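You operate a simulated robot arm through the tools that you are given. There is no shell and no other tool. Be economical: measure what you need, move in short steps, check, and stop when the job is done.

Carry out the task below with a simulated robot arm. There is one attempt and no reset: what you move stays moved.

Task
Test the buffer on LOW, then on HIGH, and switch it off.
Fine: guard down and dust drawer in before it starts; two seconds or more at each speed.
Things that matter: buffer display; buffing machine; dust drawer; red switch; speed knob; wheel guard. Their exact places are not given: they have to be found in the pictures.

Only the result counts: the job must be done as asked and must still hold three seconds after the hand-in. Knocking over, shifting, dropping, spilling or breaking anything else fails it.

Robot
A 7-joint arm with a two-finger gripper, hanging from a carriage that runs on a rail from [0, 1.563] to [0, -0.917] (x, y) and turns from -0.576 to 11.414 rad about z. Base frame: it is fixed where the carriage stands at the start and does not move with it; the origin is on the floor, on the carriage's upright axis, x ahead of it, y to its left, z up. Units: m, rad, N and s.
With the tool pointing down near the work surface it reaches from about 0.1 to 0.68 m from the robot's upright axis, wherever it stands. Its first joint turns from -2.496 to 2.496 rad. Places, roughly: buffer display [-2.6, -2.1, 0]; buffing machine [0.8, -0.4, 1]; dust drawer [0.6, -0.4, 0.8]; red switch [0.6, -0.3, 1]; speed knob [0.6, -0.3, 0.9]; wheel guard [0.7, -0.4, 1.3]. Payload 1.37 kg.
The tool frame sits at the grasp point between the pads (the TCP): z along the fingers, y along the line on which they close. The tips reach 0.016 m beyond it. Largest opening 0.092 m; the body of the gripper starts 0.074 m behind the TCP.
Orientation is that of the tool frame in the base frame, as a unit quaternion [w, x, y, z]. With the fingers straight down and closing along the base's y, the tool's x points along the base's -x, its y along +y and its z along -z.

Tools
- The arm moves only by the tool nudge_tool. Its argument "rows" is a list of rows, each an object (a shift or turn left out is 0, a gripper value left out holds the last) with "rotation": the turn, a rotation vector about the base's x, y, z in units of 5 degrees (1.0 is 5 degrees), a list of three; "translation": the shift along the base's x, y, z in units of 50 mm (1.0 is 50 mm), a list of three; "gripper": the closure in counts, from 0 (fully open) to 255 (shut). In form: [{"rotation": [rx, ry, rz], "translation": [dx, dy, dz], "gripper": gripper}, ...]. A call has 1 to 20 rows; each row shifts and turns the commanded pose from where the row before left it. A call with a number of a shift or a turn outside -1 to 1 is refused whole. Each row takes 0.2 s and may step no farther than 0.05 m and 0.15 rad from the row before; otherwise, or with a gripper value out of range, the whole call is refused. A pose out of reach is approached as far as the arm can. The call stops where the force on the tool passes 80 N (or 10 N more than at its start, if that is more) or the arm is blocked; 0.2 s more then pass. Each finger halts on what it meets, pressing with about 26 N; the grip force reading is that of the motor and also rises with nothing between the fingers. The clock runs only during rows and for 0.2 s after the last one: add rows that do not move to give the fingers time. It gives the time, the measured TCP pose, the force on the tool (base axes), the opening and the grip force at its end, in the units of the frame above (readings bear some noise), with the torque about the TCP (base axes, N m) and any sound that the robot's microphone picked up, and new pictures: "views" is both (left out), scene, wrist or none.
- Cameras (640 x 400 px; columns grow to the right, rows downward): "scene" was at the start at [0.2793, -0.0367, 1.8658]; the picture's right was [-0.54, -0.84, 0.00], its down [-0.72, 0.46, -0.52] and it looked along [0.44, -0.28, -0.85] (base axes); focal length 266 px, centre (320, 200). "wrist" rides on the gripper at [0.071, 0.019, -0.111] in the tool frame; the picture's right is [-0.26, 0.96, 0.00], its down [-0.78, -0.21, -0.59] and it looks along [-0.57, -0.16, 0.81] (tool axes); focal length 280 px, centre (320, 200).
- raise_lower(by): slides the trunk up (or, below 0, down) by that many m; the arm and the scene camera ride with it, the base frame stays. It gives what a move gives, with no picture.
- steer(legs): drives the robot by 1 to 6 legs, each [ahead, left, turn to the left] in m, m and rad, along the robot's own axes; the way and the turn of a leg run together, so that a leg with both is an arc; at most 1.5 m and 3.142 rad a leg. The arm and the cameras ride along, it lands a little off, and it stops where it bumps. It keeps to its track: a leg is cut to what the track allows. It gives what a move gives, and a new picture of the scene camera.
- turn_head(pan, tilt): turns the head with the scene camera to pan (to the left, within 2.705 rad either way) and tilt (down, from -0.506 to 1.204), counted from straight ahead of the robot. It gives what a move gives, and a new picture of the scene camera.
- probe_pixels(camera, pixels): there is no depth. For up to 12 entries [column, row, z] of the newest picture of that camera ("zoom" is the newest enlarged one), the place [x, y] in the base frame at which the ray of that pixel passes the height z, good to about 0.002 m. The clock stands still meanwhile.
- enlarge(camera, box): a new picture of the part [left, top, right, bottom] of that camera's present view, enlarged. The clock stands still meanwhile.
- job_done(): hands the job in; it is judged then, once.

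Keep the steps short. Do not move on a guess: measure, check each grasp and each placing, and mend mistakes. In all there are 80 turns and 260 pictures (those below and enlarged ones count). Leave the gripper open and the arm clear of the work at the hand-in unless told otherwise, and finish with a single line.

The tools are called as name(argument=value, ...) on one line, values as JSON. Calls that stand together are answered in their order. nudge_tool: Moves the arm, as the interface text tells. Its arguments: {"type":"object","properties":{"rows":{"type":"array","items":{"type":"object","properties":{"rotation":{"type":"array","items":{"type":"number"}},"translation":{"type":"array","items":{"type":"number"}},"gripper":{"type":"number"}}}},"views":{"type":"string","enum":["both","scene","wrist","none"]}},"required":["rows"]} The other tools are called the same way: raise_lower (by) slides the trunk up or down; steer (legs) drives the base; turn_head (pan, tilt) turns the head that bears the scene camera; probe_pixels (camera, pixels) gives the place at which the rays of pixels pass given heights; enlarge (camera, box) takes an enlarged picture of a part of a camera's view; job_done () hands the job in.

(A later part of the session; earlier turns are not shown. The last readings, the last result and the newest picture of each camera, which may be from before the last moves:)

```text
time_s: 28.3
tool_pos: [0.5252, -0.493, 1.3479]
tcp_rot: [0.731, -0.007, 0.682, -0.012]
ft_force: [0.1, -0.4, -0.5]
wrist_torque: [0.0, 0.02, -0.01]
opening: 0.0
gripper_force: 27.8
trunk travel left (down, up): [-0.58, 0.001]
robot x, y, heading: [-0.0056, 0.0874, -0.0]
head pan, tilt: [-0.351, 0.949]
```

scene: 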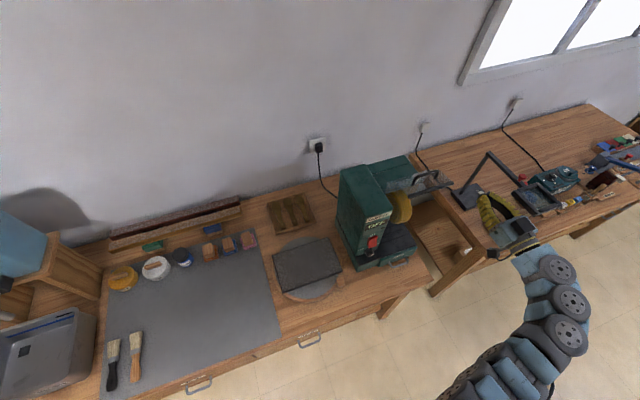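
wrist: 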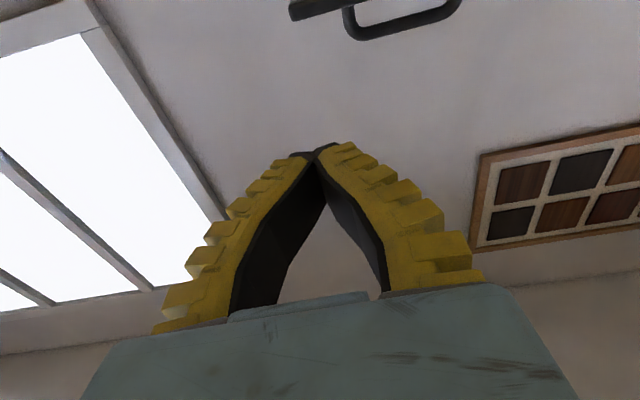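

With the arm extended, a level tool reaches z 1.348. Next I'll tip the fingers about 30° down, rise a bit and line up with the handle's middle (y ≈ -0.415), so that I can press its crossbar forward and down.

nudge_tool(rows=[{"rotation": [0, 1, 0], "translation": [0, 0.3, 0.3]}, {"rotation": [0, 1, 0], "translation": [0, 0.3, 0.3]}, {"rotation": [0, 1, 0], "translation": [0, 0.3, 0.3]}, {"rotation": [0, 1, 0], "translation": [0, 0.3, 0.3]}, {"rotation": [0, 1, 0], "translation": [0, 0.3, 0.2]}, {"rotation": [0, 1, 0]}, {"rotation": [0, 1, 0]}])

```text
time_s: 29.9
tool_pos: [0.5237, -0.4193, 1.4193]
tcp_rot: [0.494, -0.01, 0.87, -0.009]
ft_force: [-0.9, 0.6, 0.4]
wrist_torque: [0.01, -0.01, -0.03]
opening: 0.0
gripper_force: 27.7
trunk travel left (down, up): [-0.58, 0.001]
robot x, y, heading: [-0.0029, 0.0886, -0.0]
head pan, tilt: [-0.351, 0.949]
```

scene: 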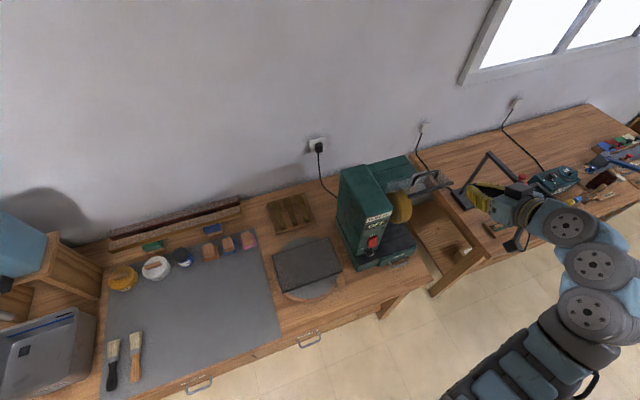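
wrist: 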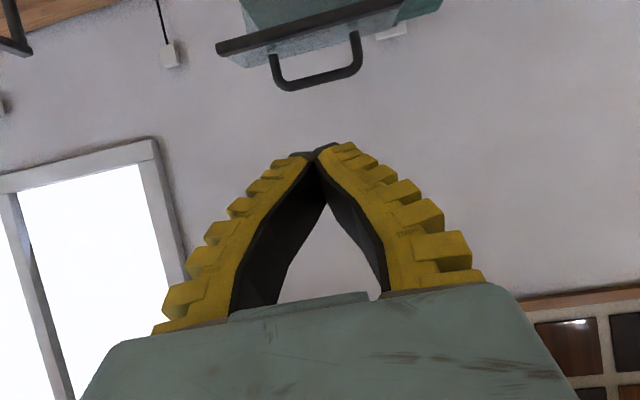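

Excellent view: handle crossbar from (280,87) to (360,70), dead ahead. I'll measure it.

probe_pixels(camera="wrist", pixels=[[285, 88, 1.32], [285, 88, 1.34], [355, 74, 1.32], [355, 74, 1.34], [218, 48, 1.28], [218, 48, 1.3]])

probe_pixels(camera="scene", pixels=[[417, 176, 1.32], [417, 176, 1.34], [435, 171, 1.32], [435, 171, 1.34]])

enlarge(camera="scene", box=[340, 150, 500, 250])

```text
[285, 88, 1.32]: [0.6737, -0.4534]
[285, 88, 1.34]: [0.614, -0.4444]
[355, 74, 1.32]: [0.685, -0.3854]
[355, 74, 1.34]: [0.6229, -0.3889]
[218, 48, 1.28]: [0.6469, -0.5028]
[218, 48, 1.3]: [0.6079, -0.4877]
```

```text
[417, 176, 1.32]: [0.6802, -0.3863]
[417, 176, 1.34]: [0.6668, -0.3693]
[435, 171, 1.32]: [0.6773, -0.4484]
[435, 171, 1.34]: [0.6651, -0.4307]
```

```text
4.00 times, centred on (420, 200) of scene
```

zoom: 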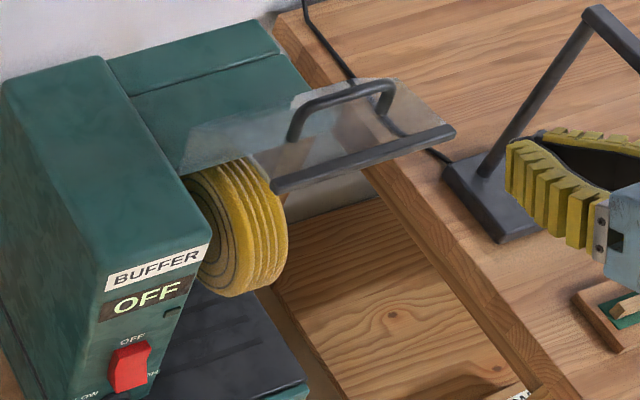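

Crossbar measured at x 0.678, z 1.32, y -0.386 to -0.453. I'll pitch to about 46° down and move the fingertips over and behind the crossbar, staying above it.

nudge_tool(rows=[{"rotation": [0, 1, 0], "translation": [0.5, 0, 0]}, {"rotation": [0, 1, 0], "translation": [0.6, 0, 0]}, {"rotation": [0, 1, 0], "translation": [0.6, 0, 0]}, {"translation": [0.6, 0, 0]}, {"translation": [0.6, 0, -0.2]}, {"translation": [0.5, 0, -0.4]}, {"translation": [0.1, 0, -0.3]}, {}])

enlarge(camera="scene", box=[340, 150, 500, 250])

```text
time_s: 31.7
tool_pos: [0.7001, -0.4175, 1.3743]
tcp_rot: [0.376, -0.011, 0.927, -0.007]
ft_force: [-0.7, -0.9, 0.3]
wrist_torque: [0.0, 0.04, 0.0]
opening: 0.0001
gripper_force: 28.0
trunk travel left (down, up): [-0.58, 0.001]
robot x, y, heading: [0.0034, 0.0936, -0.002]
head pan, tilt: [-0.351, 0.949]
```

scene: 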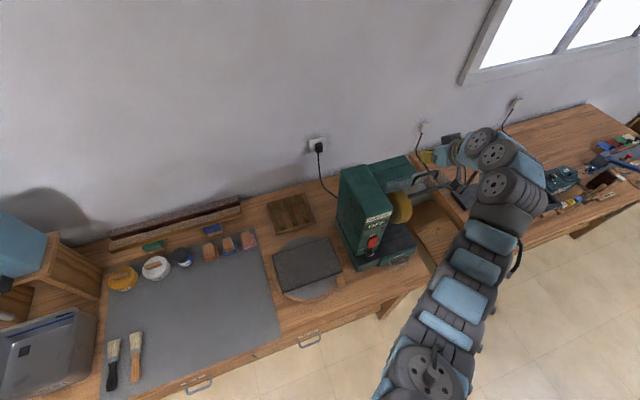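
wrist: 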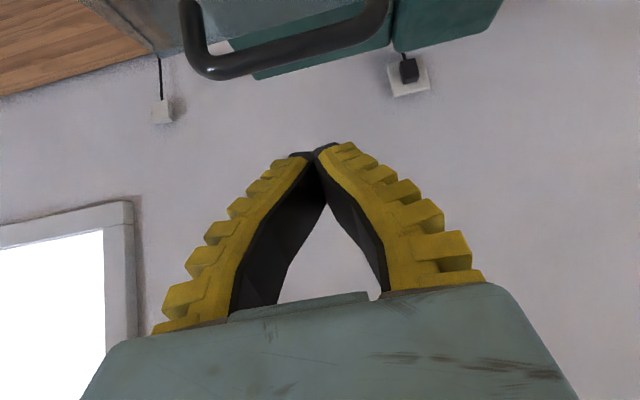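

```text
4.00 times, centred on (420, 200) of scene
```

zoom: 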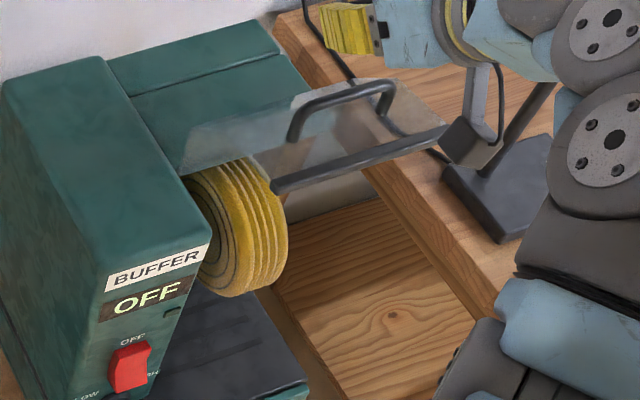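

The fingertips are over and behind the crossbar. I'll lower a little, then draw forward and down in small diagonal steps.

nudge_tool(rows=[{"translation": [0.1, 0, -0.3]}, {"translation": [0, 0, -0.3]}, {"translation": [-0.2, 0, -0.1]}, {"translation": [-0.2, 0, -0.1]}, {"translation": [-0.2, 0, -0.15]}, {"translation": [-0.2, 0, -0.15]}])

enlarge(camera="scene", box=[340, 150, 500, 250])

```text
time_s: 33.1
tool_pos: [0.6653, -0.4189, 1.3204]
tcp_rot: [0.376, -0.012, 0.926, -0.007]
ft_force: [-0.1, 0.1, 0.3]
wrist_torque: [-0.01, 0.03, 0.01]
opening: 0.0
gripper_force: 27.8
trunk travel left (down, up): [-0.58, 0.001]
robot x, y, heading: [0.0023, 0.0886, -0.004]
head pan, tilt: [-0.351, 0.949]
```

scene: 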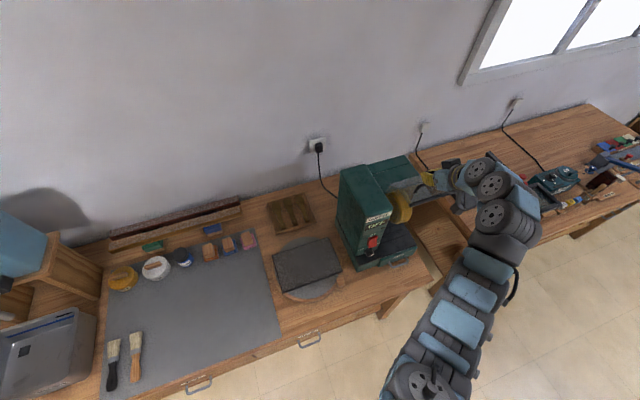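
wrist: 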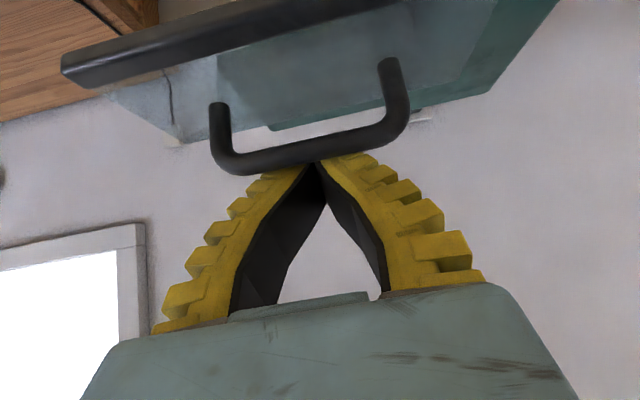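

```text
4.00 times, centred on (420, 200) of scene
```

zoom: 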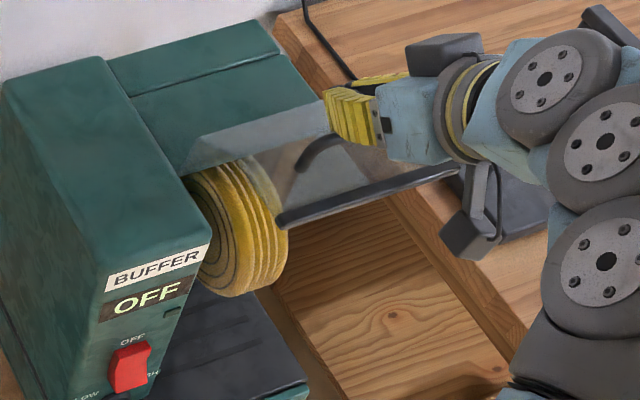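

The guard is turning with little force. I'll carry on along an arc about the estimated hinge (.765,1.17), 5° per row.

nudge_tool(rows=[{"translation": [-0.252, 0, -0.196], "rotation": [0, -1, 0]}, {"translation": [-0.236, 0, -0.216], "rotation": [0, -1, 0]}, {"translation": [-0.218, 0, -0.238], "rotation": [0, -1, 0]}, {"translation": [-0.198, 0, -0.254], "rotation": [0, -1, 0]}, {"translation": [-0.174, 0, -0.27], "rotation": [0, -1, 0]}, {"translation": [-0.152, 0, -0.286], "rotation": [0, -1, 0]}])

enlarge(camera="scene", box=[340, 150, 500, 250])

```text
time_s: 34.5
tool_pos: [0.6033, -0.4175, 1.2449]
tcp_rot: [0.603, -0.009, 0.798, -0.01]
ft_force: [0.0, 0.4, 0.2]
wrist_torque: [-0.03, 0.03, 0.01]
opening: 0.0
gripper_force: 27.5
trunk travel left (down, up): [-0.58, 0.001]
robot x, y, heading: [0.0021, 0.0911, -0.004]
head pan, tilt: [-0.351, 0.949]
```

scene: 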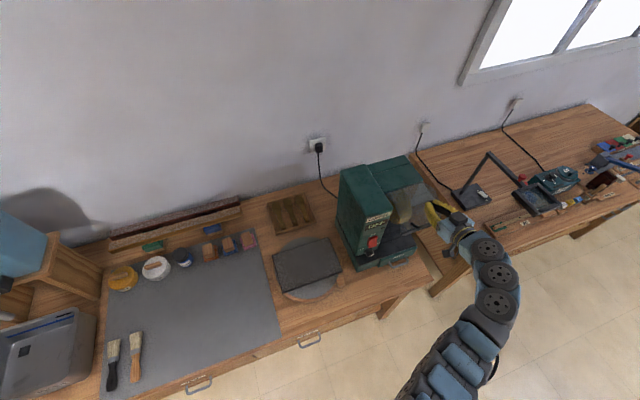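
wrist: 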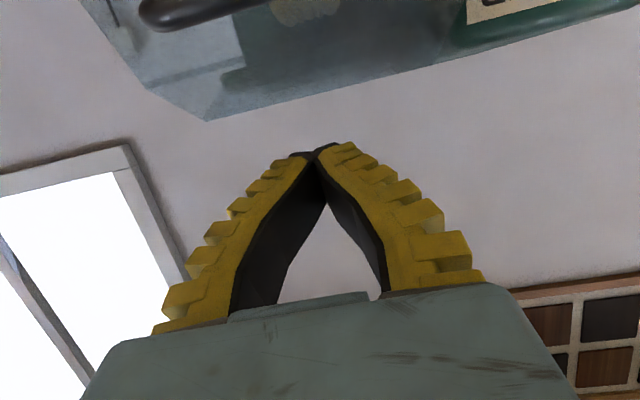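

```text
4.00 times, centred on (420, 200) of scene
```

zoom: 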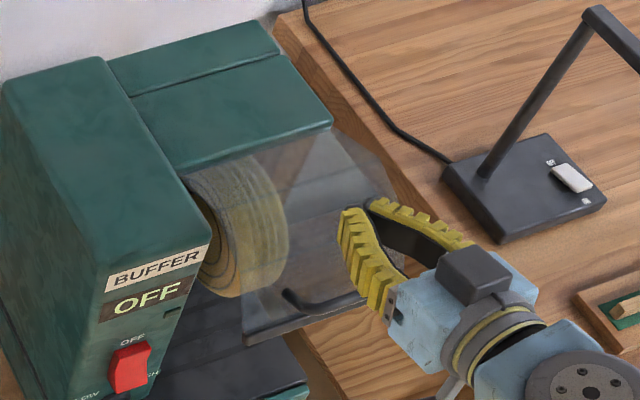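

The guard has swung down ahead of the finger. I'll back the hand off and look at where the guard rests.

nudge_tool(rows=[{"translation": [-0.5, 0, 0.3]}, {"translation": [-0.8, -0.3, 0]}, {"translation": [-0.5, -0.8, 0]}, {"translation": [0, -0.9, 0]}, {"translation": [0, -0.6, 0]}])

enlarge(camera="scene", box=[320, 150, 480, 280])

```text
time_s: 35.7
tool_pos: [0.5119, -0.5488, 1.2601]
tcp_rot: [0.603, -0.009, 0.798, -0.01]
ft_force: [0.3, 0.5, -0.9]
wrist_torque: [-0.02, -0.02, -0.07]
opening: 0.0
gripper_force: 28.0
trunk travel left (down, up): [-0.58, 0.001]
robot x, y, heading: [0.0012, 0.0904, -0.0]
head pan, tilt: [-0.351, 0.949]
```

scene: 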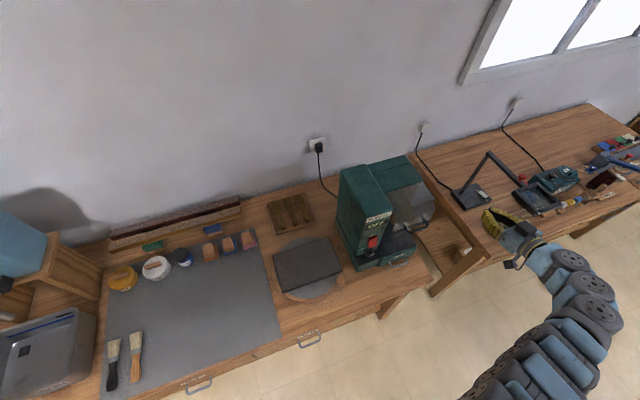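
wrist: 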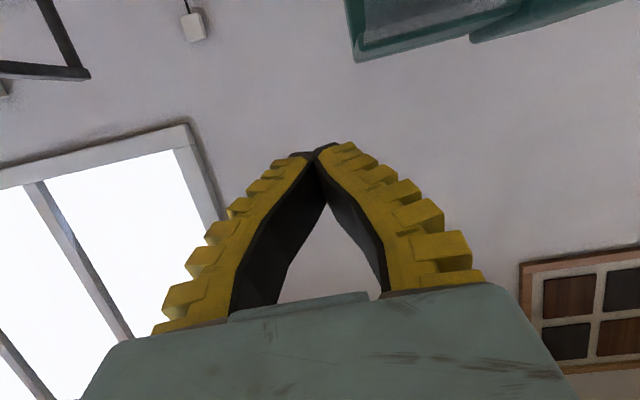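

```text
3.08 times, centred on (400, 215) of scene
```

zoom: 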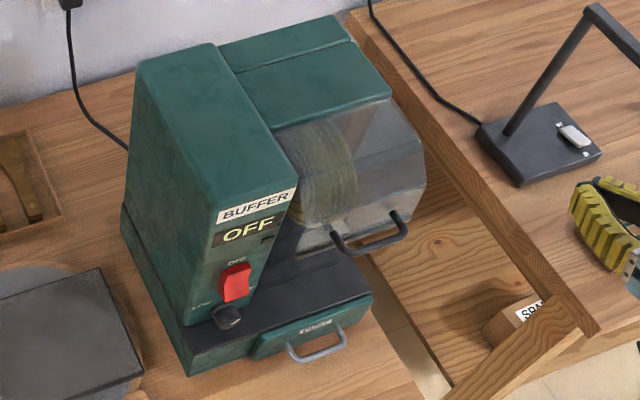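

The guard has fallen fully closed over the wheel. Now I'll inspect the switch panel.

enlarge(camera="scene", box=[350, 205, 422, 275])

probe_pixels(camera="scene", pixels=[[373, 242, 1.0], [373, 242, 1.05], [370, 253, 0.9], [370, 253, 0.95]])

```text
5.71 times, centred on (386, 240) of scene
```

zoom: 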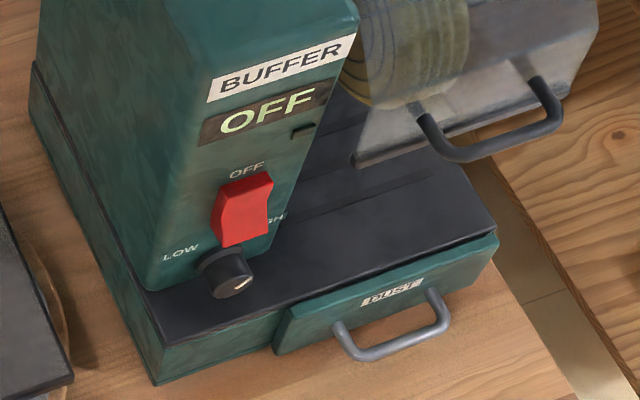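

```text
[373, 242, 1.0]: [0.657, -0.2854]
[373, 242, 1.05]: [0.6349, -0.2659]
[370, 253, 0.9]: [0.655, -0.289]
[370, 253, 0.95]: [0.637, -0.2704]
```

The knob's pointer isn't clear from here. I'll drive the carriage +0.16 m in y, then bring the tool level in front of the panel for a close wrist view.

steer(legs=[[0, 0.16, 0]])

nudge_tool(rows=[{"rotation": [0, -1, 0], "translation": [-0.2, 0.8, -0.2]}, {"rotation": [0, -1, 0], "translation": [-0.2, 0.8, -0.3]}, {"rotation": [0, -1, 0], "translation": [0, 0.6, -0.6]}, {"rotation": [0, -0.2, 0], "translation": [0, 0, -0.9]}, {"translation": [0, 0, -0.9]}, {"translation": [0, 0, -0.9]}, {"translation": [0, 0, -0.9]}, {"translation": [0, 0, -0.7]}])

```text
time_s: 37.1
tool_pos: [0.513, -0.3893, 1.2602]
tcp_rot: [0.603, -0.008, 0.798, -0.011]
ft_force: [-0.9, 0.6, 0.7]
wrist_torque: [0.04, 0.01, 0.03]
opening: 0.0
gripper_force: 27.6
trunk travel left (down, up): [-0.58, 0.001]
robot x, y, heading: [0.0028, 0.2518, -0.001]
head pan, tilt: [-0.351, 0.949]
```

scene: 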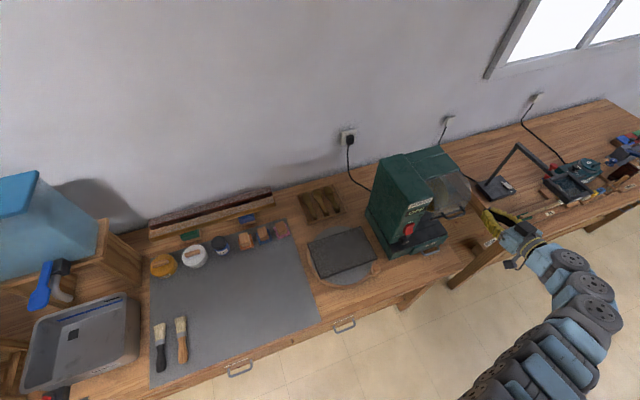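

```text
time_s: 38.9
tool_pos: [0.4938, -0.2546, 1.112]
tcp_rot: [0.708, -0.008, 0.706, -0.011]
ft_force: [0.2, -0.8, 0.9]
wrist_torque: [-0.03, -0.01, 0.01]
opening: 0.0
gripper_force: 27.9
out of reach, approached as far as the arm can: row 5, 6, 7, 8
trunk travel left (down, up): [-0.58, 0.001]
robot x, y, heading: [-0.0002, 0.2545, -0.003]
head pan, tilt: [-0.351, 0.949]
```

scene: 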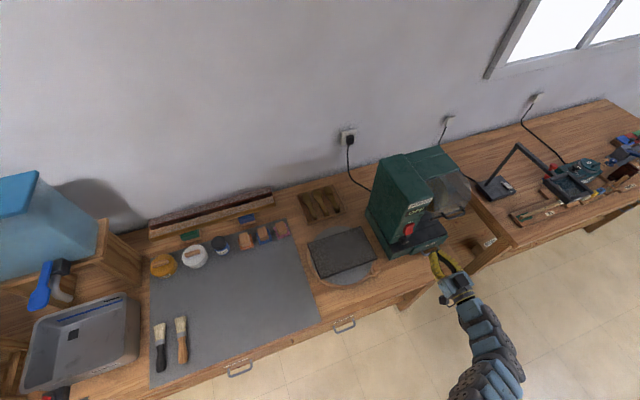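
wrist: 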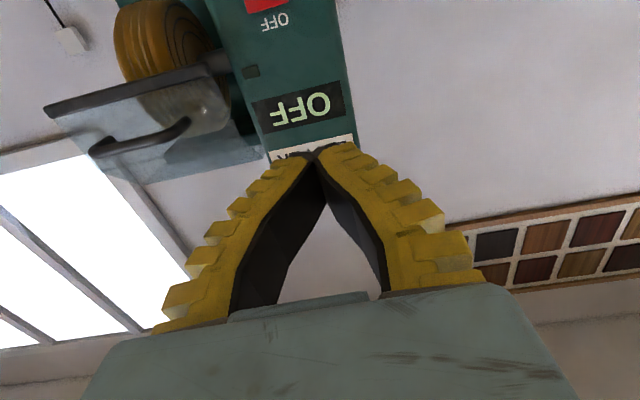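

The guard bar is now at about z 1.054 in front of the wheel, roughly a 90° swing from open. I'll lower the trunk to bring the hand to switch and knob height.

raise_lower(by=-0.16)

enlarge(camera="wrist", box=[0, 0, 640, 400])

enlarge(camera="wrist", box=[200, 0, 440, 150])

```text
time_s: 40.8
tool_pos: [0.4931, -0.256, 0.9523]
tcp_rot: [0.708, -0.007, 0.706, -0.011]
ft_force: [0.3, -0.1, 0.7]
wrist_torque: [0.0, 0.0, -0.02]
opening: 0.0
gripper_force: 28.1
trunk travel left (down, up): [-0.42, 0.161]
robot x, y, heading: [-0.0015, 0.2503, 0.001]
head pan, tilt: [-0.351, 0.949]
```

```text
1.00 times, centred on (320, 200) of wrist (not enlarged: the box is as wide or as high as the picture)
```

zoom: 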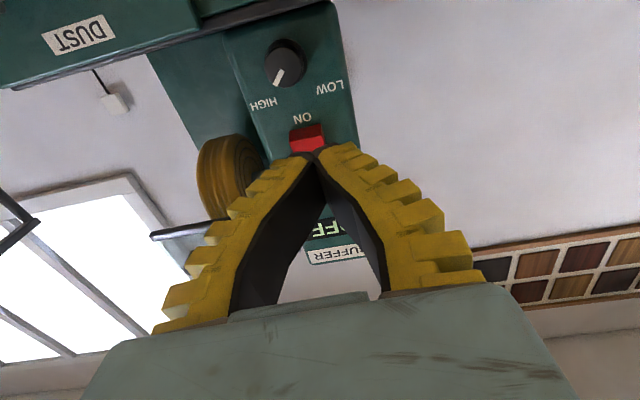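

```text
2.67 times, centred on (320, 75) of wrist
```

zoom: 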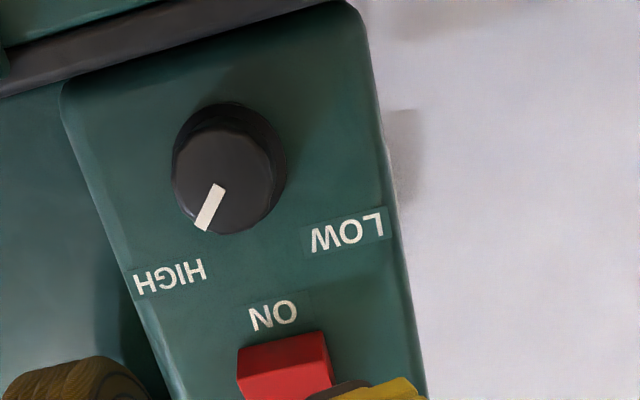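

The view shows the knob pointing to HIGH. LOW is about 90° counter-clockwise (seen from the front) and ON is at the lower end of the rocker. I'll measure the knob and switch.

probe_pixels(camera="wrist", pixels=[[283, 66, 0.91], [283, 66, 0.93], [283, 66, 0.95], [307, 132, 0.98], [307, 132, 1.0], [264, 60, 0.93], [304, 66, 0.93], [302, 118, 0.96], [302, 118, 0.98]])

turn_head(pan=-0.65, tilt=0.85)

enlarge(camera="scene", box=[240, 150, 400, 250])

```text
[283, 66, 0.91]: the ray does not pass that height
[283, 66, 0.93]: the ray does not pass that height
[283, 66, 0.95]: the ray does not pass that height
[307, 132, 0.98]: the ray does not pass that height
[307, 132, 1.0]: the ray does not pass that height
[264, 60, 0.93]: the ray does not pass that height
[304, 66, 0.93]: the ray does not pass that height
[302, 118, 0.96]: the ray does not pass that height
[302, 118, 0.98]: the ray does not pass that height
```

```text
time_s: 41.6
tool_pos: [0.4942, -0.2544, 0.9536]
tcp_rot: [0.708, -0.006, 0.706, -0.012]
ft_force: [-0.4, 0.9, -0.4]
wrist_torque: [0.01, 0.02, -0.01]
opening: 0.0001
gripper_force: 27.9
trunk travel left (down, up): [-0.42, 0.161]
robot x, y, heading: [-0.0004, 0.2516, -0.001]
head pan, tilt: [-0.649, 0.85]
```

scene: 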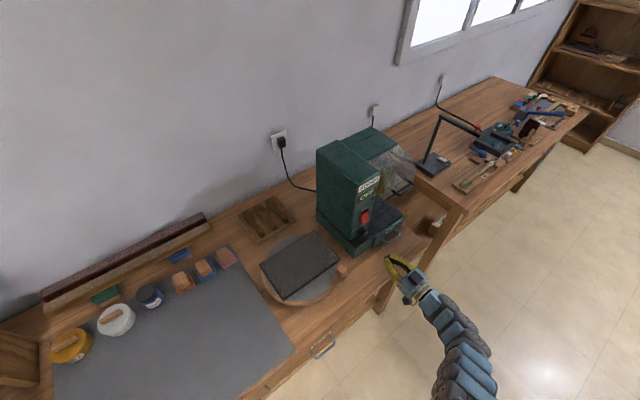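

```text
4.00 times, centred on (320, 200) of scene
```

zoom: 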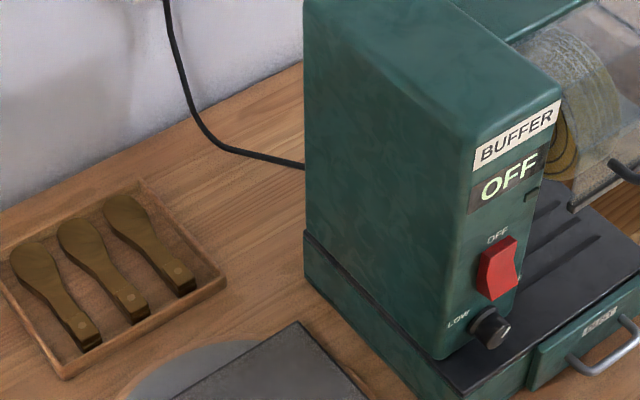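

probe_pixels(camera="zoom", pixels=[[494, 332, 0.9], [494, 332, 0.94], [497, 268, 0.98], [497, 268, 1.02], [500, 245, 1.02], [494, 296, 0.98], [600, 360, 0.86], [635, 170, 1.07]])

enlarge(camera="wrist", box=[200, 0, 440, 150])

probe_pixels(camera="zoom", pixels=[[222, 178, 0.91], [222, 178, 0.93], [222, 178, 0.95], [172, 165, 0.93], [275, 185, 0.93], [285, 355, 0.98], [285, 355, 1.0], [273, 316, 0.96], [273, 316, 0.98]])

```text
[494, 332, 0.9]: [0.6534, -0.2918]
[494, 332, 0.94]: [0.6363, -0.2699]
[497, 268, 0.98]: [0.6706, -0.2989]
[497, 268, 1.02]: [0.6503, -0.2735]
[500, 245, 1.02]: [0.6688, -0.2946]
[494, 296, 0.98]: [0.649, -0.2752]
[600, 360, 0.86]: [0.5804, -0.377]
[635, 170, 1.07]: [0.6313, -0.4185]
```

```text
2.67 times, centred on (320, 75) of wrist
```

zoom: 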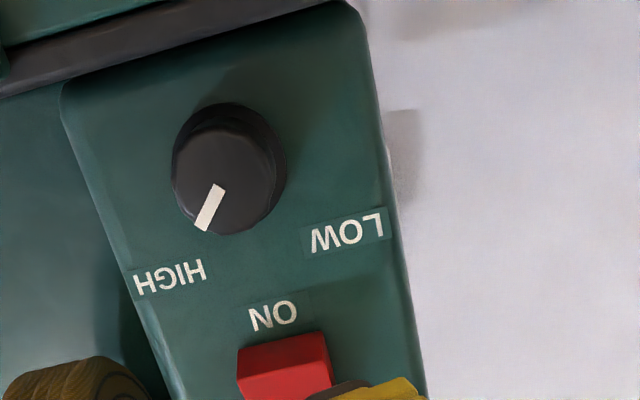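

```text
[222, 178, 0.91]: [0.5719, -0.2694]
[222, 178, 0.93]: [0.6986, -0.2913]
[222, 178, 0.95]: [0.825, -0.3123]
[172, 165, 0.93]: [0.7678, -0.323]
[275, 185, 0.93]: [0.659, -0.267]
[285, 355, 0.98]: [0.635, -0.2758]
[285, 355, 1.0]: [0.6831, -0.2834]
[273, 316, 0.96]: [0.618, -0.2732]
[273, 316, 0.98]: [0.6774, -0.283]
```

Knob face centre is about (0.644,-0.281,0.921). The switch spans z ≈ 0.985–1.04 at y ≈ -0.277. I'll check the deck's height under the knob before gripping.

probe_pixels(camera="zoom", pixels=[[200, 52, 0.87], [200, 52, 0.88], [200, 52, 0.89], [150, 75, 0.87], [150, 75, 0.88], [150, 75, 0.89], [235, 103, 0.9], [235, 103, 0.91]])

enlarge(camera="scene", box=[330, 180, 410, 260])

probe_pixels(camera="zoom", pixels=[[200, 330, 0.86], [200, 330, 0.88], [200, 290, 0.86], [200, 290, 0.88]])

```text
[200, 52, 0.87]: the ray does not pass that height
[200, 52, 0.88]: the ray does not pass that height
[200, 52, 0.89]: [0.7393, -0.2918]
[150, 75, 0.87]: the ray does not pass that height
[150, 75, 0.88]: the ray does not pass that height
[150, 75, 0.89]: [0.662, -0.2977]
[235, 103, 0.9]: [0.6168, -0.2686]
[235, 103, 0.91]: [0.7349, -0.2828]
```

```text
5.00 times, centred on (370, 220) of scene
```

zoom: 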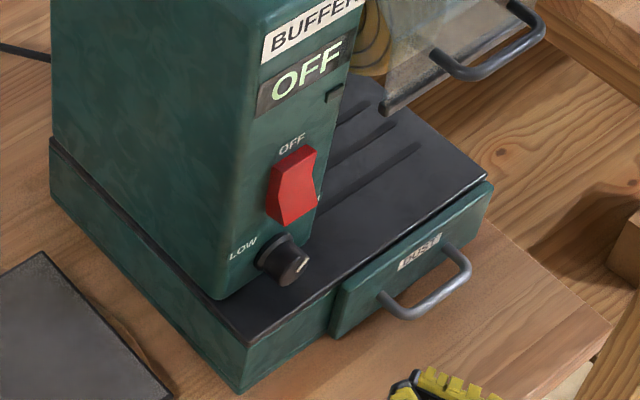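

```text
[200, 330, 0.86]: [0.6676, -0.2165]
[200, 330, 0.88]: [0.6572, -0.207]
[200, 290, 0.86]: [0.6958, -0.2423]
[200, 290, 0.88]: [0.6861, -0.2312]
```

The deck top is near z 0.886 and the knob radius is about 17 mm, so lower-finger clearance limits roll to roughly 30–40°. I'll open to about 50 mm, roll +30°, and line up in front of the knob.

nudge_tool(rows=[{"gripper": 116, "rotation": [1, 0, 0], "translation": [0, -0.2, -0.2]}, {"rotation": [1, 0, 0], "translation": [0, -0.2, -0.2]}, {"rotation": [1, 0, 0], "translation": [0, -0.13, -0.2]}, {"rotation": [1, 0, 0], "translation": [0.2, 0, -0.05]}, {"rotation": [1, 0, 0], "translation": [0.4, 0, 0]}, {"rotation": [1, 0, 0], "translation": [0.4, 0, 0]}, {"translation": [0.2, 0, 0]}, {}])

enlarge(camera="scene", box=[330, 180, 410, 260])

```text
time_s: 43.4
tool_pos: [0.5268, -0.2298, 0.9376]
tcp_rot: [0.693, 0.146, 0.692, 0.142]
ft_force: [0.5, -0.8, 0.4]
wrist_torque: [-0.01, 0.01, 0.01]
opening: 0.0533
gripper_force: 1.5
out of reach, approached as far as the arm can: row 1, 2, 3, 5, 6, 7
trunk travel left (down, up): [-0.42, 0.161]
robot x, y, heading: [0.0035, 0.2514, -0.002]
head pan, tilt: [-0.649, 0.85]
```

scene: 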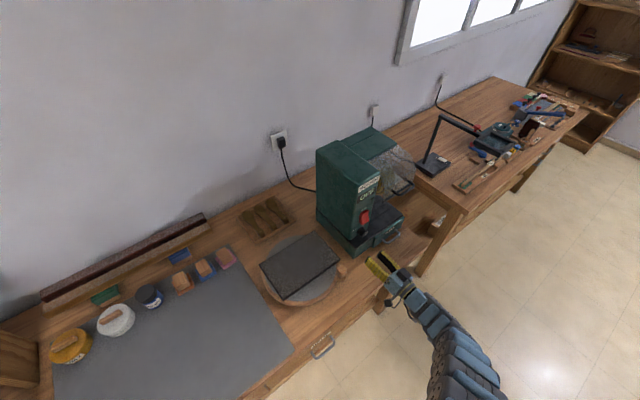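
wrist: 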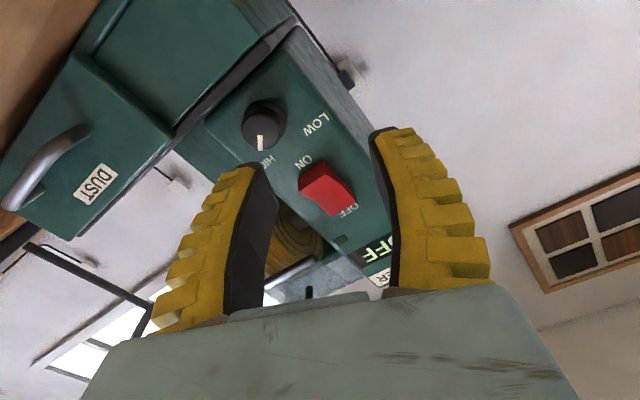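

```text
5.00 times, centred on (370, 220) of scene
```

zoom: 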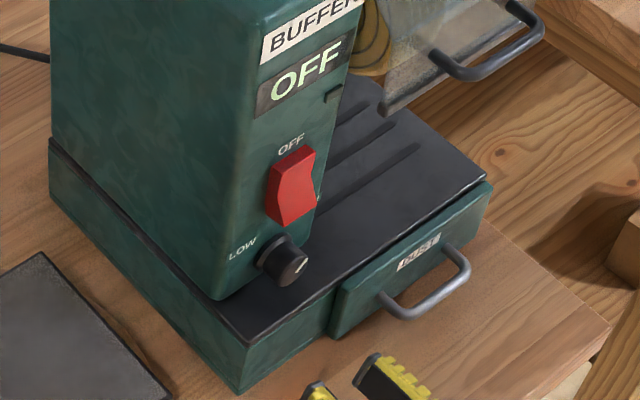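

The reach ran out on the outer side. I'll move the carriage 0.1 m in -y, closer to the machine.

steer(legs=[[0, -0.1, 0]])

nudge_tool(rows=[{"rotation": [0.6, 0, 0], "translation": [0, 0.5, -0.17]}, {"rotation": [0.6, 0, 0], "translation": [0.2, 0.48, -0.16]}, {"translation": [0.4, 0, 0]}, {"translation": [0.4, 0, 0]}, {"translation": [0.2, 0, 0]}, {}])

```text
time_s: 44.5
tool_pos: [0.5265, -0.3293, 0.9381]
tcp_rot: [0.693, 0.147, 0.692, 0.141]
ft_force: [0.4, 0.7, -0.7]
wrist_torque: [-0.01, -0.02, 0.0]
opening: 0.053
gripper_force: 2.2
trunk travel left (down, up): [-0.42, 0.161]
robot x, y, heading: [0.0003, 0.1518, -0.004]
head pan, tilt: [-0.649, 0.85]
```

scene: 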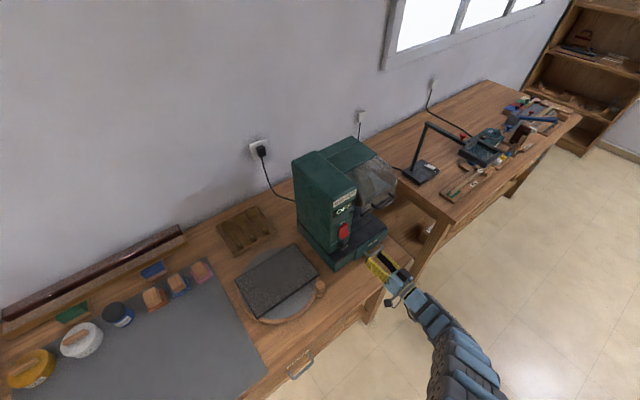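

```text
time_s: 45.9
tool_pos: [0.5872, -0.2809, 0.9221]
tcp_rot: [0.684, 0.183, 0.684, 0.176]
ft_force: [-0.3, 0.3, 0.4]
wrist_torque: [0.01, -0.02, -0.02]
opening: 0.0529
gripper_force: 1.5
trunk travel left (down, up): [-0.42, 0.161]
robot x, y, heading: [0.0003, 0.1496, -0.01]
head pan, tilt: [-0.649, 0.85]
```

scene: 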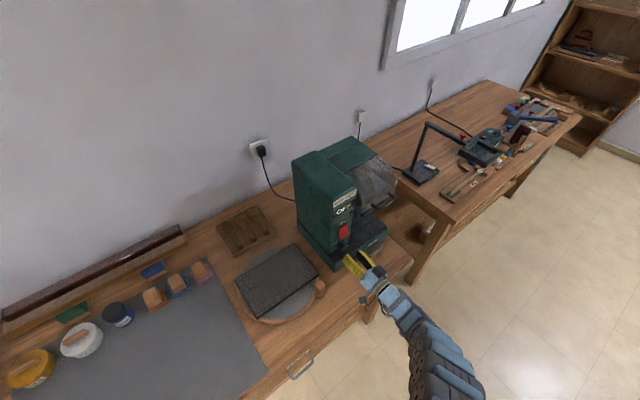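
wrist: 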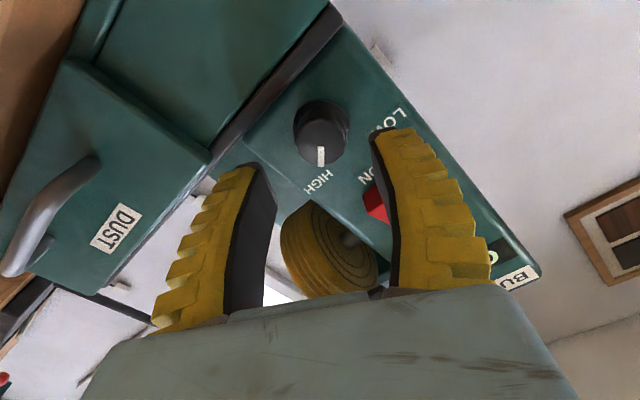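

Aligned: the knob at (322,130) lies between the fingertips. I'll advance 0.05 m in small steps.

nudge_tool(rows=[{"translation": [0.3, 0, 0]}, {"translation": [0.3, 0, 0]}, {"translation": [0.3, 0, 0]}, {"translation": [0.15, 0, 0]}, {}])

enlarge(camera="scene", box=[310, 190, 410, 280])

```text
time_s: 47.1
tool_pos: [0.623, -0.2767, 0.9293]
tcp_rot: [0.684, 0.182, 0.683, 0.178]
ft_force: [-0.3, 0.0, 0.4]
wrist_torque: [0.01, -0.01, -0.02]
opening: 0.0529
gripper_force: 2.0
out of reach, approached as far as the arm can: row 3, 4
trunk travel left (down, up): [-0.42, 0.161]
robot x, y, heading: [0.0019, 0.1511, -0.003]
head pan, tilt: [-0.649, 0.85]
```

scene: 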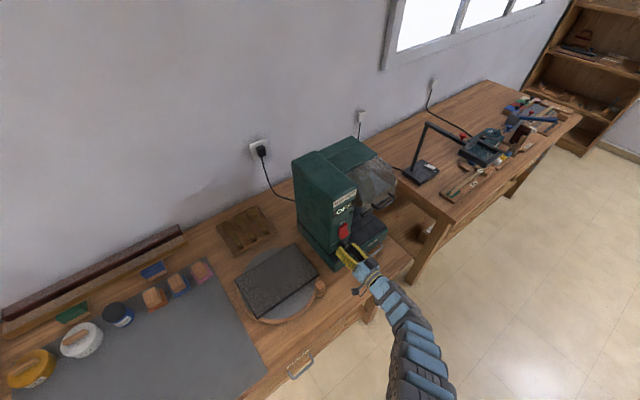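
wrist: 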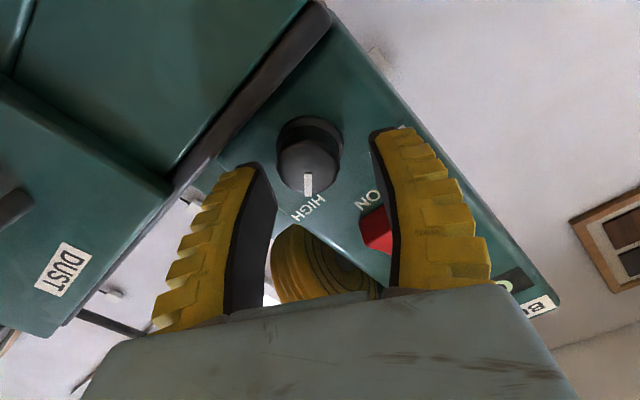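

```text
4.44 times, centred on (360, 235) of scene
```

zoom: 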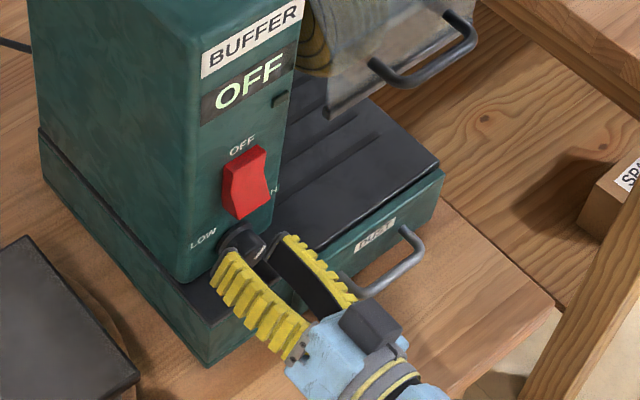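

Outer reach limit again (x stopped at 0.623, z drifted up). I'll back off a little and move the carriage another 0.12 m closer.

nudge_tool(rows=[{"translation": [-0.6, 0, 0]}, {"translation": [-0.8, 0, 0]}, {"translation": [-0.4, 0.4, 0]}], views="none")

steer(legs=[[0, -0.12, 0]])

```text
time_s: 47.9
tool_pos: [0.532, -0.2584, 0.9289]
tcp_rot: [0.684, 0.183, 0.684, 0.177]
ft_force: [-0.5, -1.1, -0.2]
wrist_torque: [-0.01, 0.03, 0.04]
opening: 0.0531
gripper_force: 2.1
trunk travel left (down, up): [-0.42, 0.161]
robot x, y, heading: [0.0013, 0.1536, -0.004]
head pan, tilt: [-0.649, 0.85]
```

```text
time_s: 49.1
tool_pos: [0.5329, -0.3775, 0.929]
tcp_rot: [0.684, 0.182, 0.683, 0.178]
ft_force: [0.2, 0.3, -0.2]
wrist_torque: [0.02, 0.0, 0.01]
opening: 0.0529
gripper_force: 1.7
trunk travel left (down, up): [-0.42, 0.161]
robot x, y, heading: [-0.003, 0.0339, -0.008]
head pan, tilt: [-0.649, 0.85]
```

scene: 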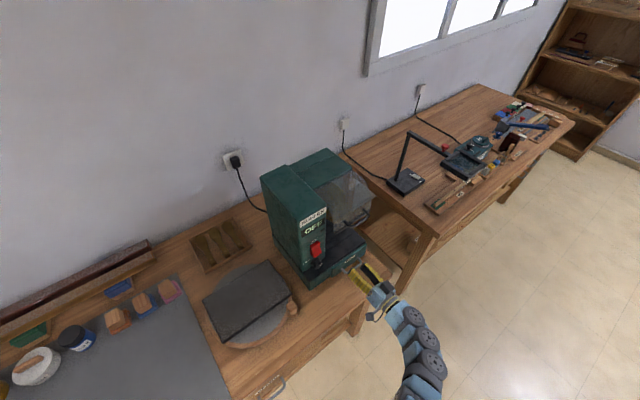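

nudge_tool(rows=[{"translation": [0, 0.7, -0.08]}, {"translation": [0, 0.7, -0.08]}, {"translation": [0.2, 0.53, 0]}, {"translation": [0.5, 0, 0]}, {"translation": [0.4, 0, 0]}, {}])

```text
time_s: 50.5
tool_pos: [0.5889, -0.2797, 0.9209]
tcp_rot: [0.684, 0.183, 0.683, 0.177]
ft_force: [0.0, -0.1, 0.6]
wrist_torque: [-0.02, 0.0, -0.06]
opening: 0.053
gripper_force: 1.8
trunk travel left (down, up): [-0.42, 0.161]
robot x, y, heading: [0.0021, 0.0343, -0.006]
head pan, tilt: [-0.649, 0.85]
```

scene: 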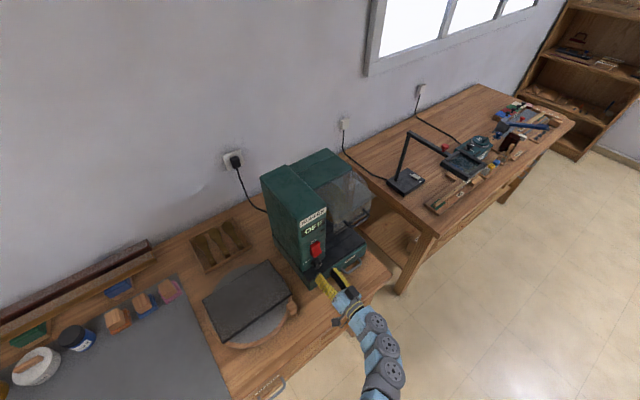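
wrist: 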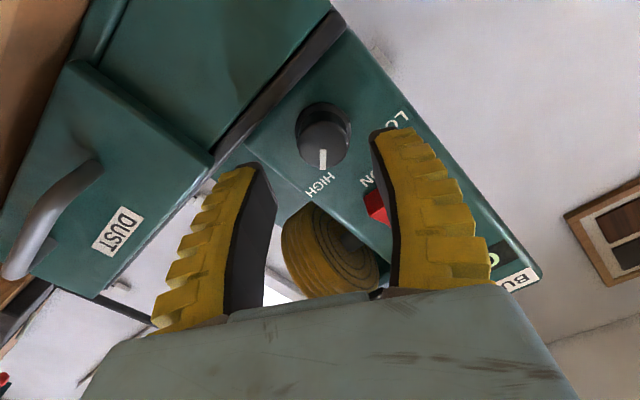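

Aligned again. I'll advance 0.05 m.

nudge_tool(rows=[{"translation": [0.3, 0, 0]}, {"translation": [0.3, 0, 0]}, {"translation": [0.25, 0, 0]}, {"translation": [0.15, 0, 0]}, {}])

enlarge(camera="scene", box=[280, 200, 380, 300])

```text
time_s: 51.8
tool_pos: [0.6386, -0.2804, 0.9206]
tcp_rot: [0.684, 0.182, 0.684, 0.178]
ft_force: [-0.3, 0.9, 0.1]
wrist_torque: [0.02, 0.0, 0.0]
opening: 0.053
gripper_force: 2.0
trunk travel left (down, up): [-0.42, 0.161]
robot x, y, heading: [0.003, 0.033, -0.005]
head pan, tilt: [-0.649, 0.85]
```

scene: 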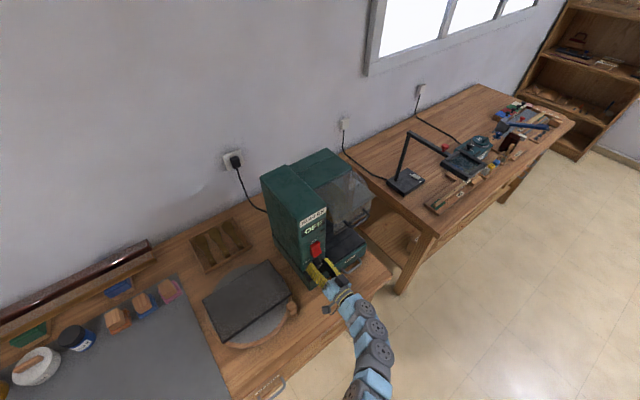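
wrist: 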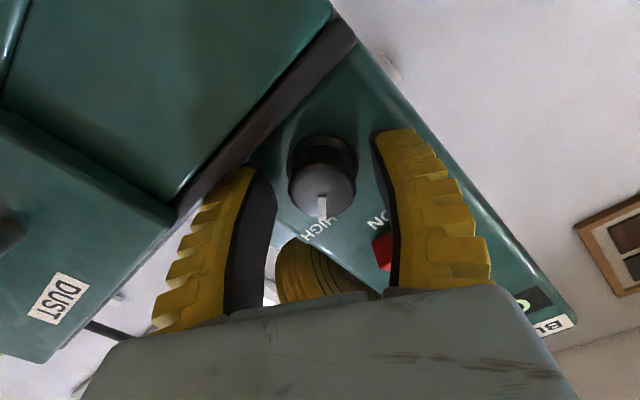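

```text
4.00 times, centred on (330, 250) of scene
```

zoom: 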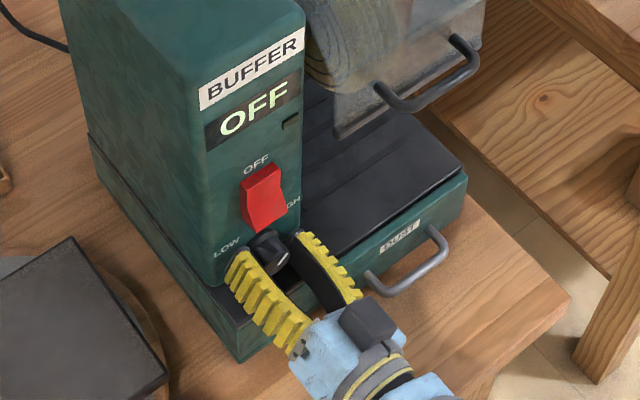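

The knob is between the fingers. I'll advance 4 mm and close.

nudge_tool(rows=[{"translation": [0.08, 0, 0]}, {"gripper": 200}, {}, {}])

```text
time_s: 52.8
tool_pos: [0.6414, -0.279, 0.9215]
tcp_rot: [0.685, 0.182, 0.683, 0.177]
ft_force: [-9.2, 6.3, 16.8]
wrist_torque: [0.03, -0.18, -0.03]
opening: 0.0293
gripper_force: 28.1
trunk travel left (down, up): [-0.42, 0.161]
robot x, y, heading: [0.0015, 0.032, 0.0]
head pan, tilt: [-0.649, 0.85]
```

scene: 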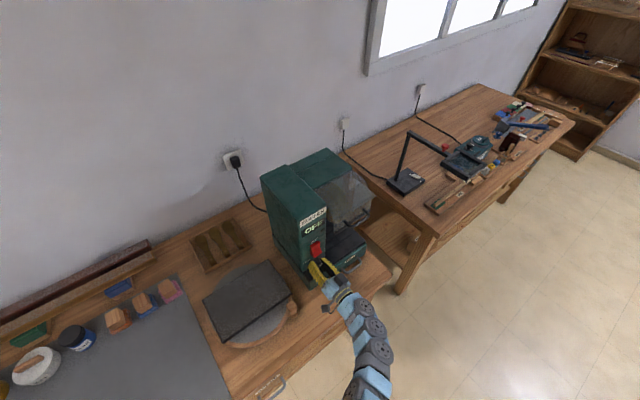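
wrist: 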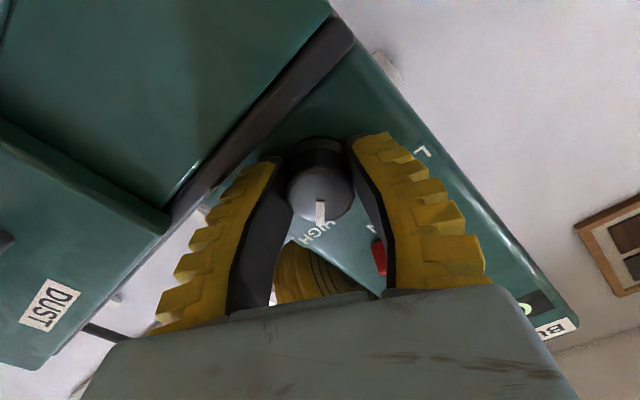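

Gripped, opening 29 mm. I'll turn counter-clockwise (about -x) toward LOW.

nudge_tool(rows=[{"rotation": [-1, 0, 0]}, {"rotation": [-1, 0, 0]}, {"rotation": [-1, 0, 0]}, {"rotation": [-1, 0, 0]}, {"rotation": [-1, 0, 0]}, {"rotation": [-1, 0, 0]}, {"rotation": [-1, 0, 0]}, {}])

enlarge(camera="scene", box=[280, 200, 380, 300])

```text
time_s: 54.5
tool_pos: [0.6416, -0.2797, 0.9215]
tcp_rot: [0.708, -0.033, 0.705, -0.037]
ft_force: [-14.4, 8.4, 29.9]
wrist_torque: [0.01, -0.59, 0.17]
opening: 0.0279
gripper_force: 28.0
trunk travel left (down, up): [-0.42, 0.161]
robot x, y, heading: [-0.0019, 0.0333, 0.001]
head pan, tilt: [-0.649, 0.85]
```

scene: 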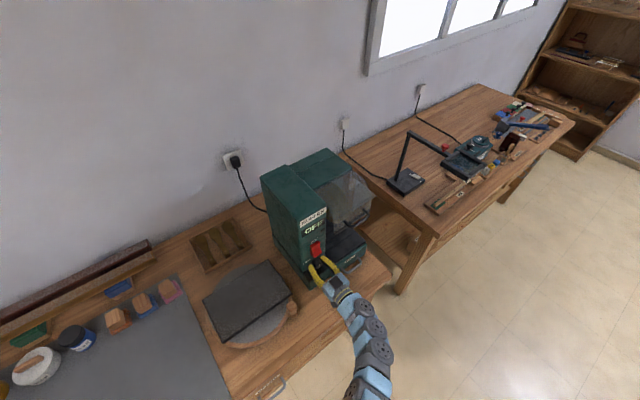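
wrist: 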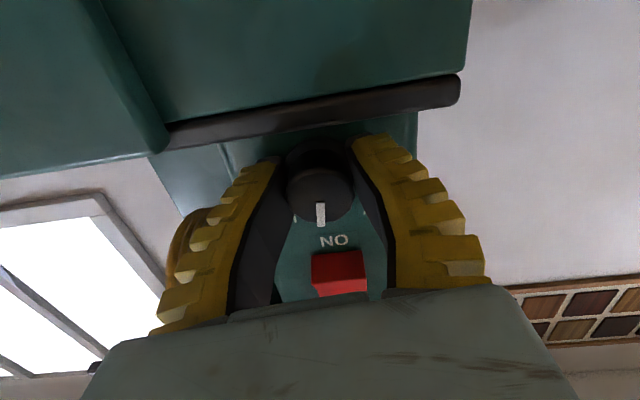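

```text
4.00 times, centred on (330, 250) of scene
```

zoom: 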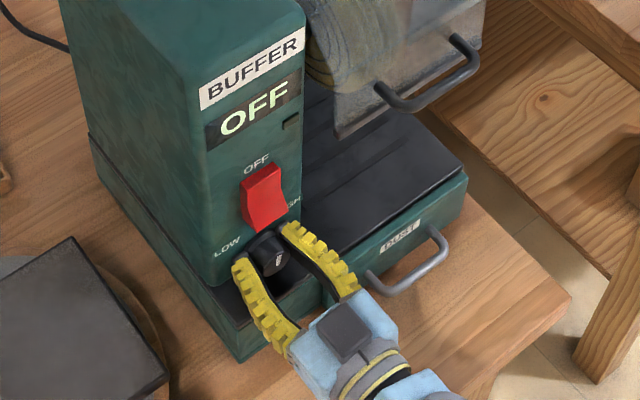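

The knob follows and now points straight up. Another ~37° to LOW.

nudge_tool(rows=[{"rotation": [-1, 0, 0]}, {"rotation": [-1, 0, 0]}, {"rotation": [-1, 0, 0]}, {"rotation": [-1, 0, 0]}, {"rotation": [-1, 0, 0]}, {"rotation": [-1, 0, 0]}, {"rotation": [-1, 0, 0]}, {}])

enlarge(camera="scene", box=[280, 200, 380, 300])

```text
time_s: 56.4
tool_pos: [0.641, -0.2805, 0.9216]
tcp_rot: [0.665, -0.243, 0.661, -0.248]
ft_force: [-16.9, 6.3, 33.6]
wrist_torque: [0.19, -0.48, 0.33]
opening: 0.0277
gripper_force: 27.1
trunk travel left (down, up): [-0.42, 0.161]
robot x, y, heading: [0.0017, 0.031, -0.002]
head pan, tilt: [-0.649, 0.85]
```

scene: 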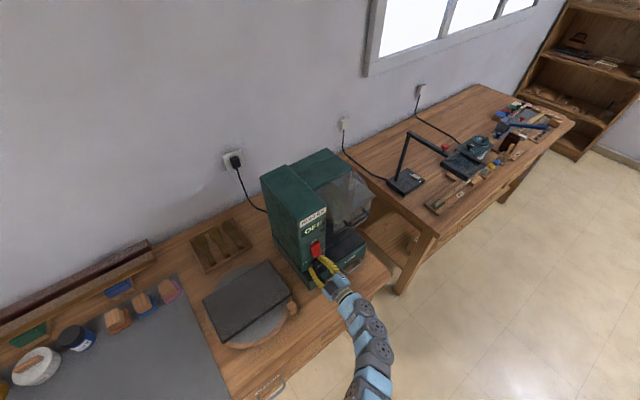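
wrist: 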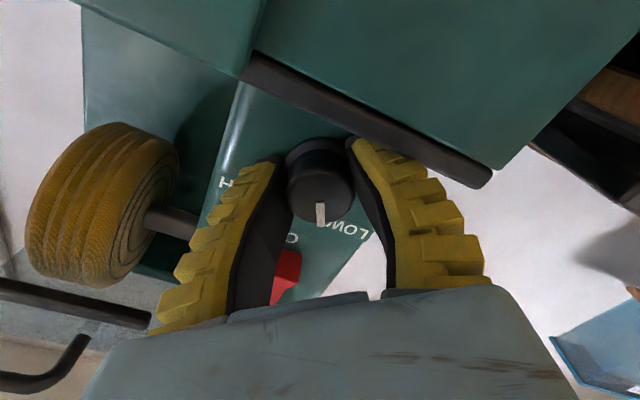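

```text
4.00 times, centred on (330, 250) of scene
```

zoom: 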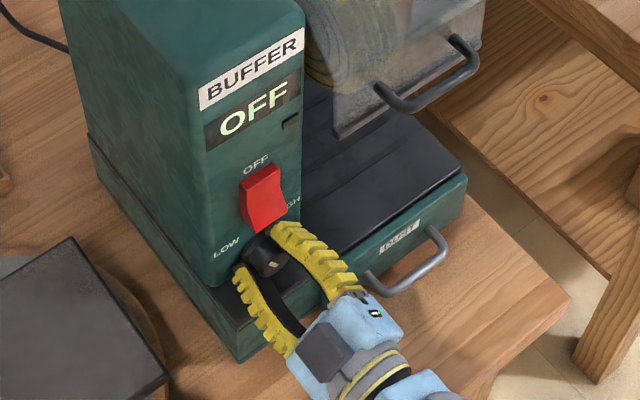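

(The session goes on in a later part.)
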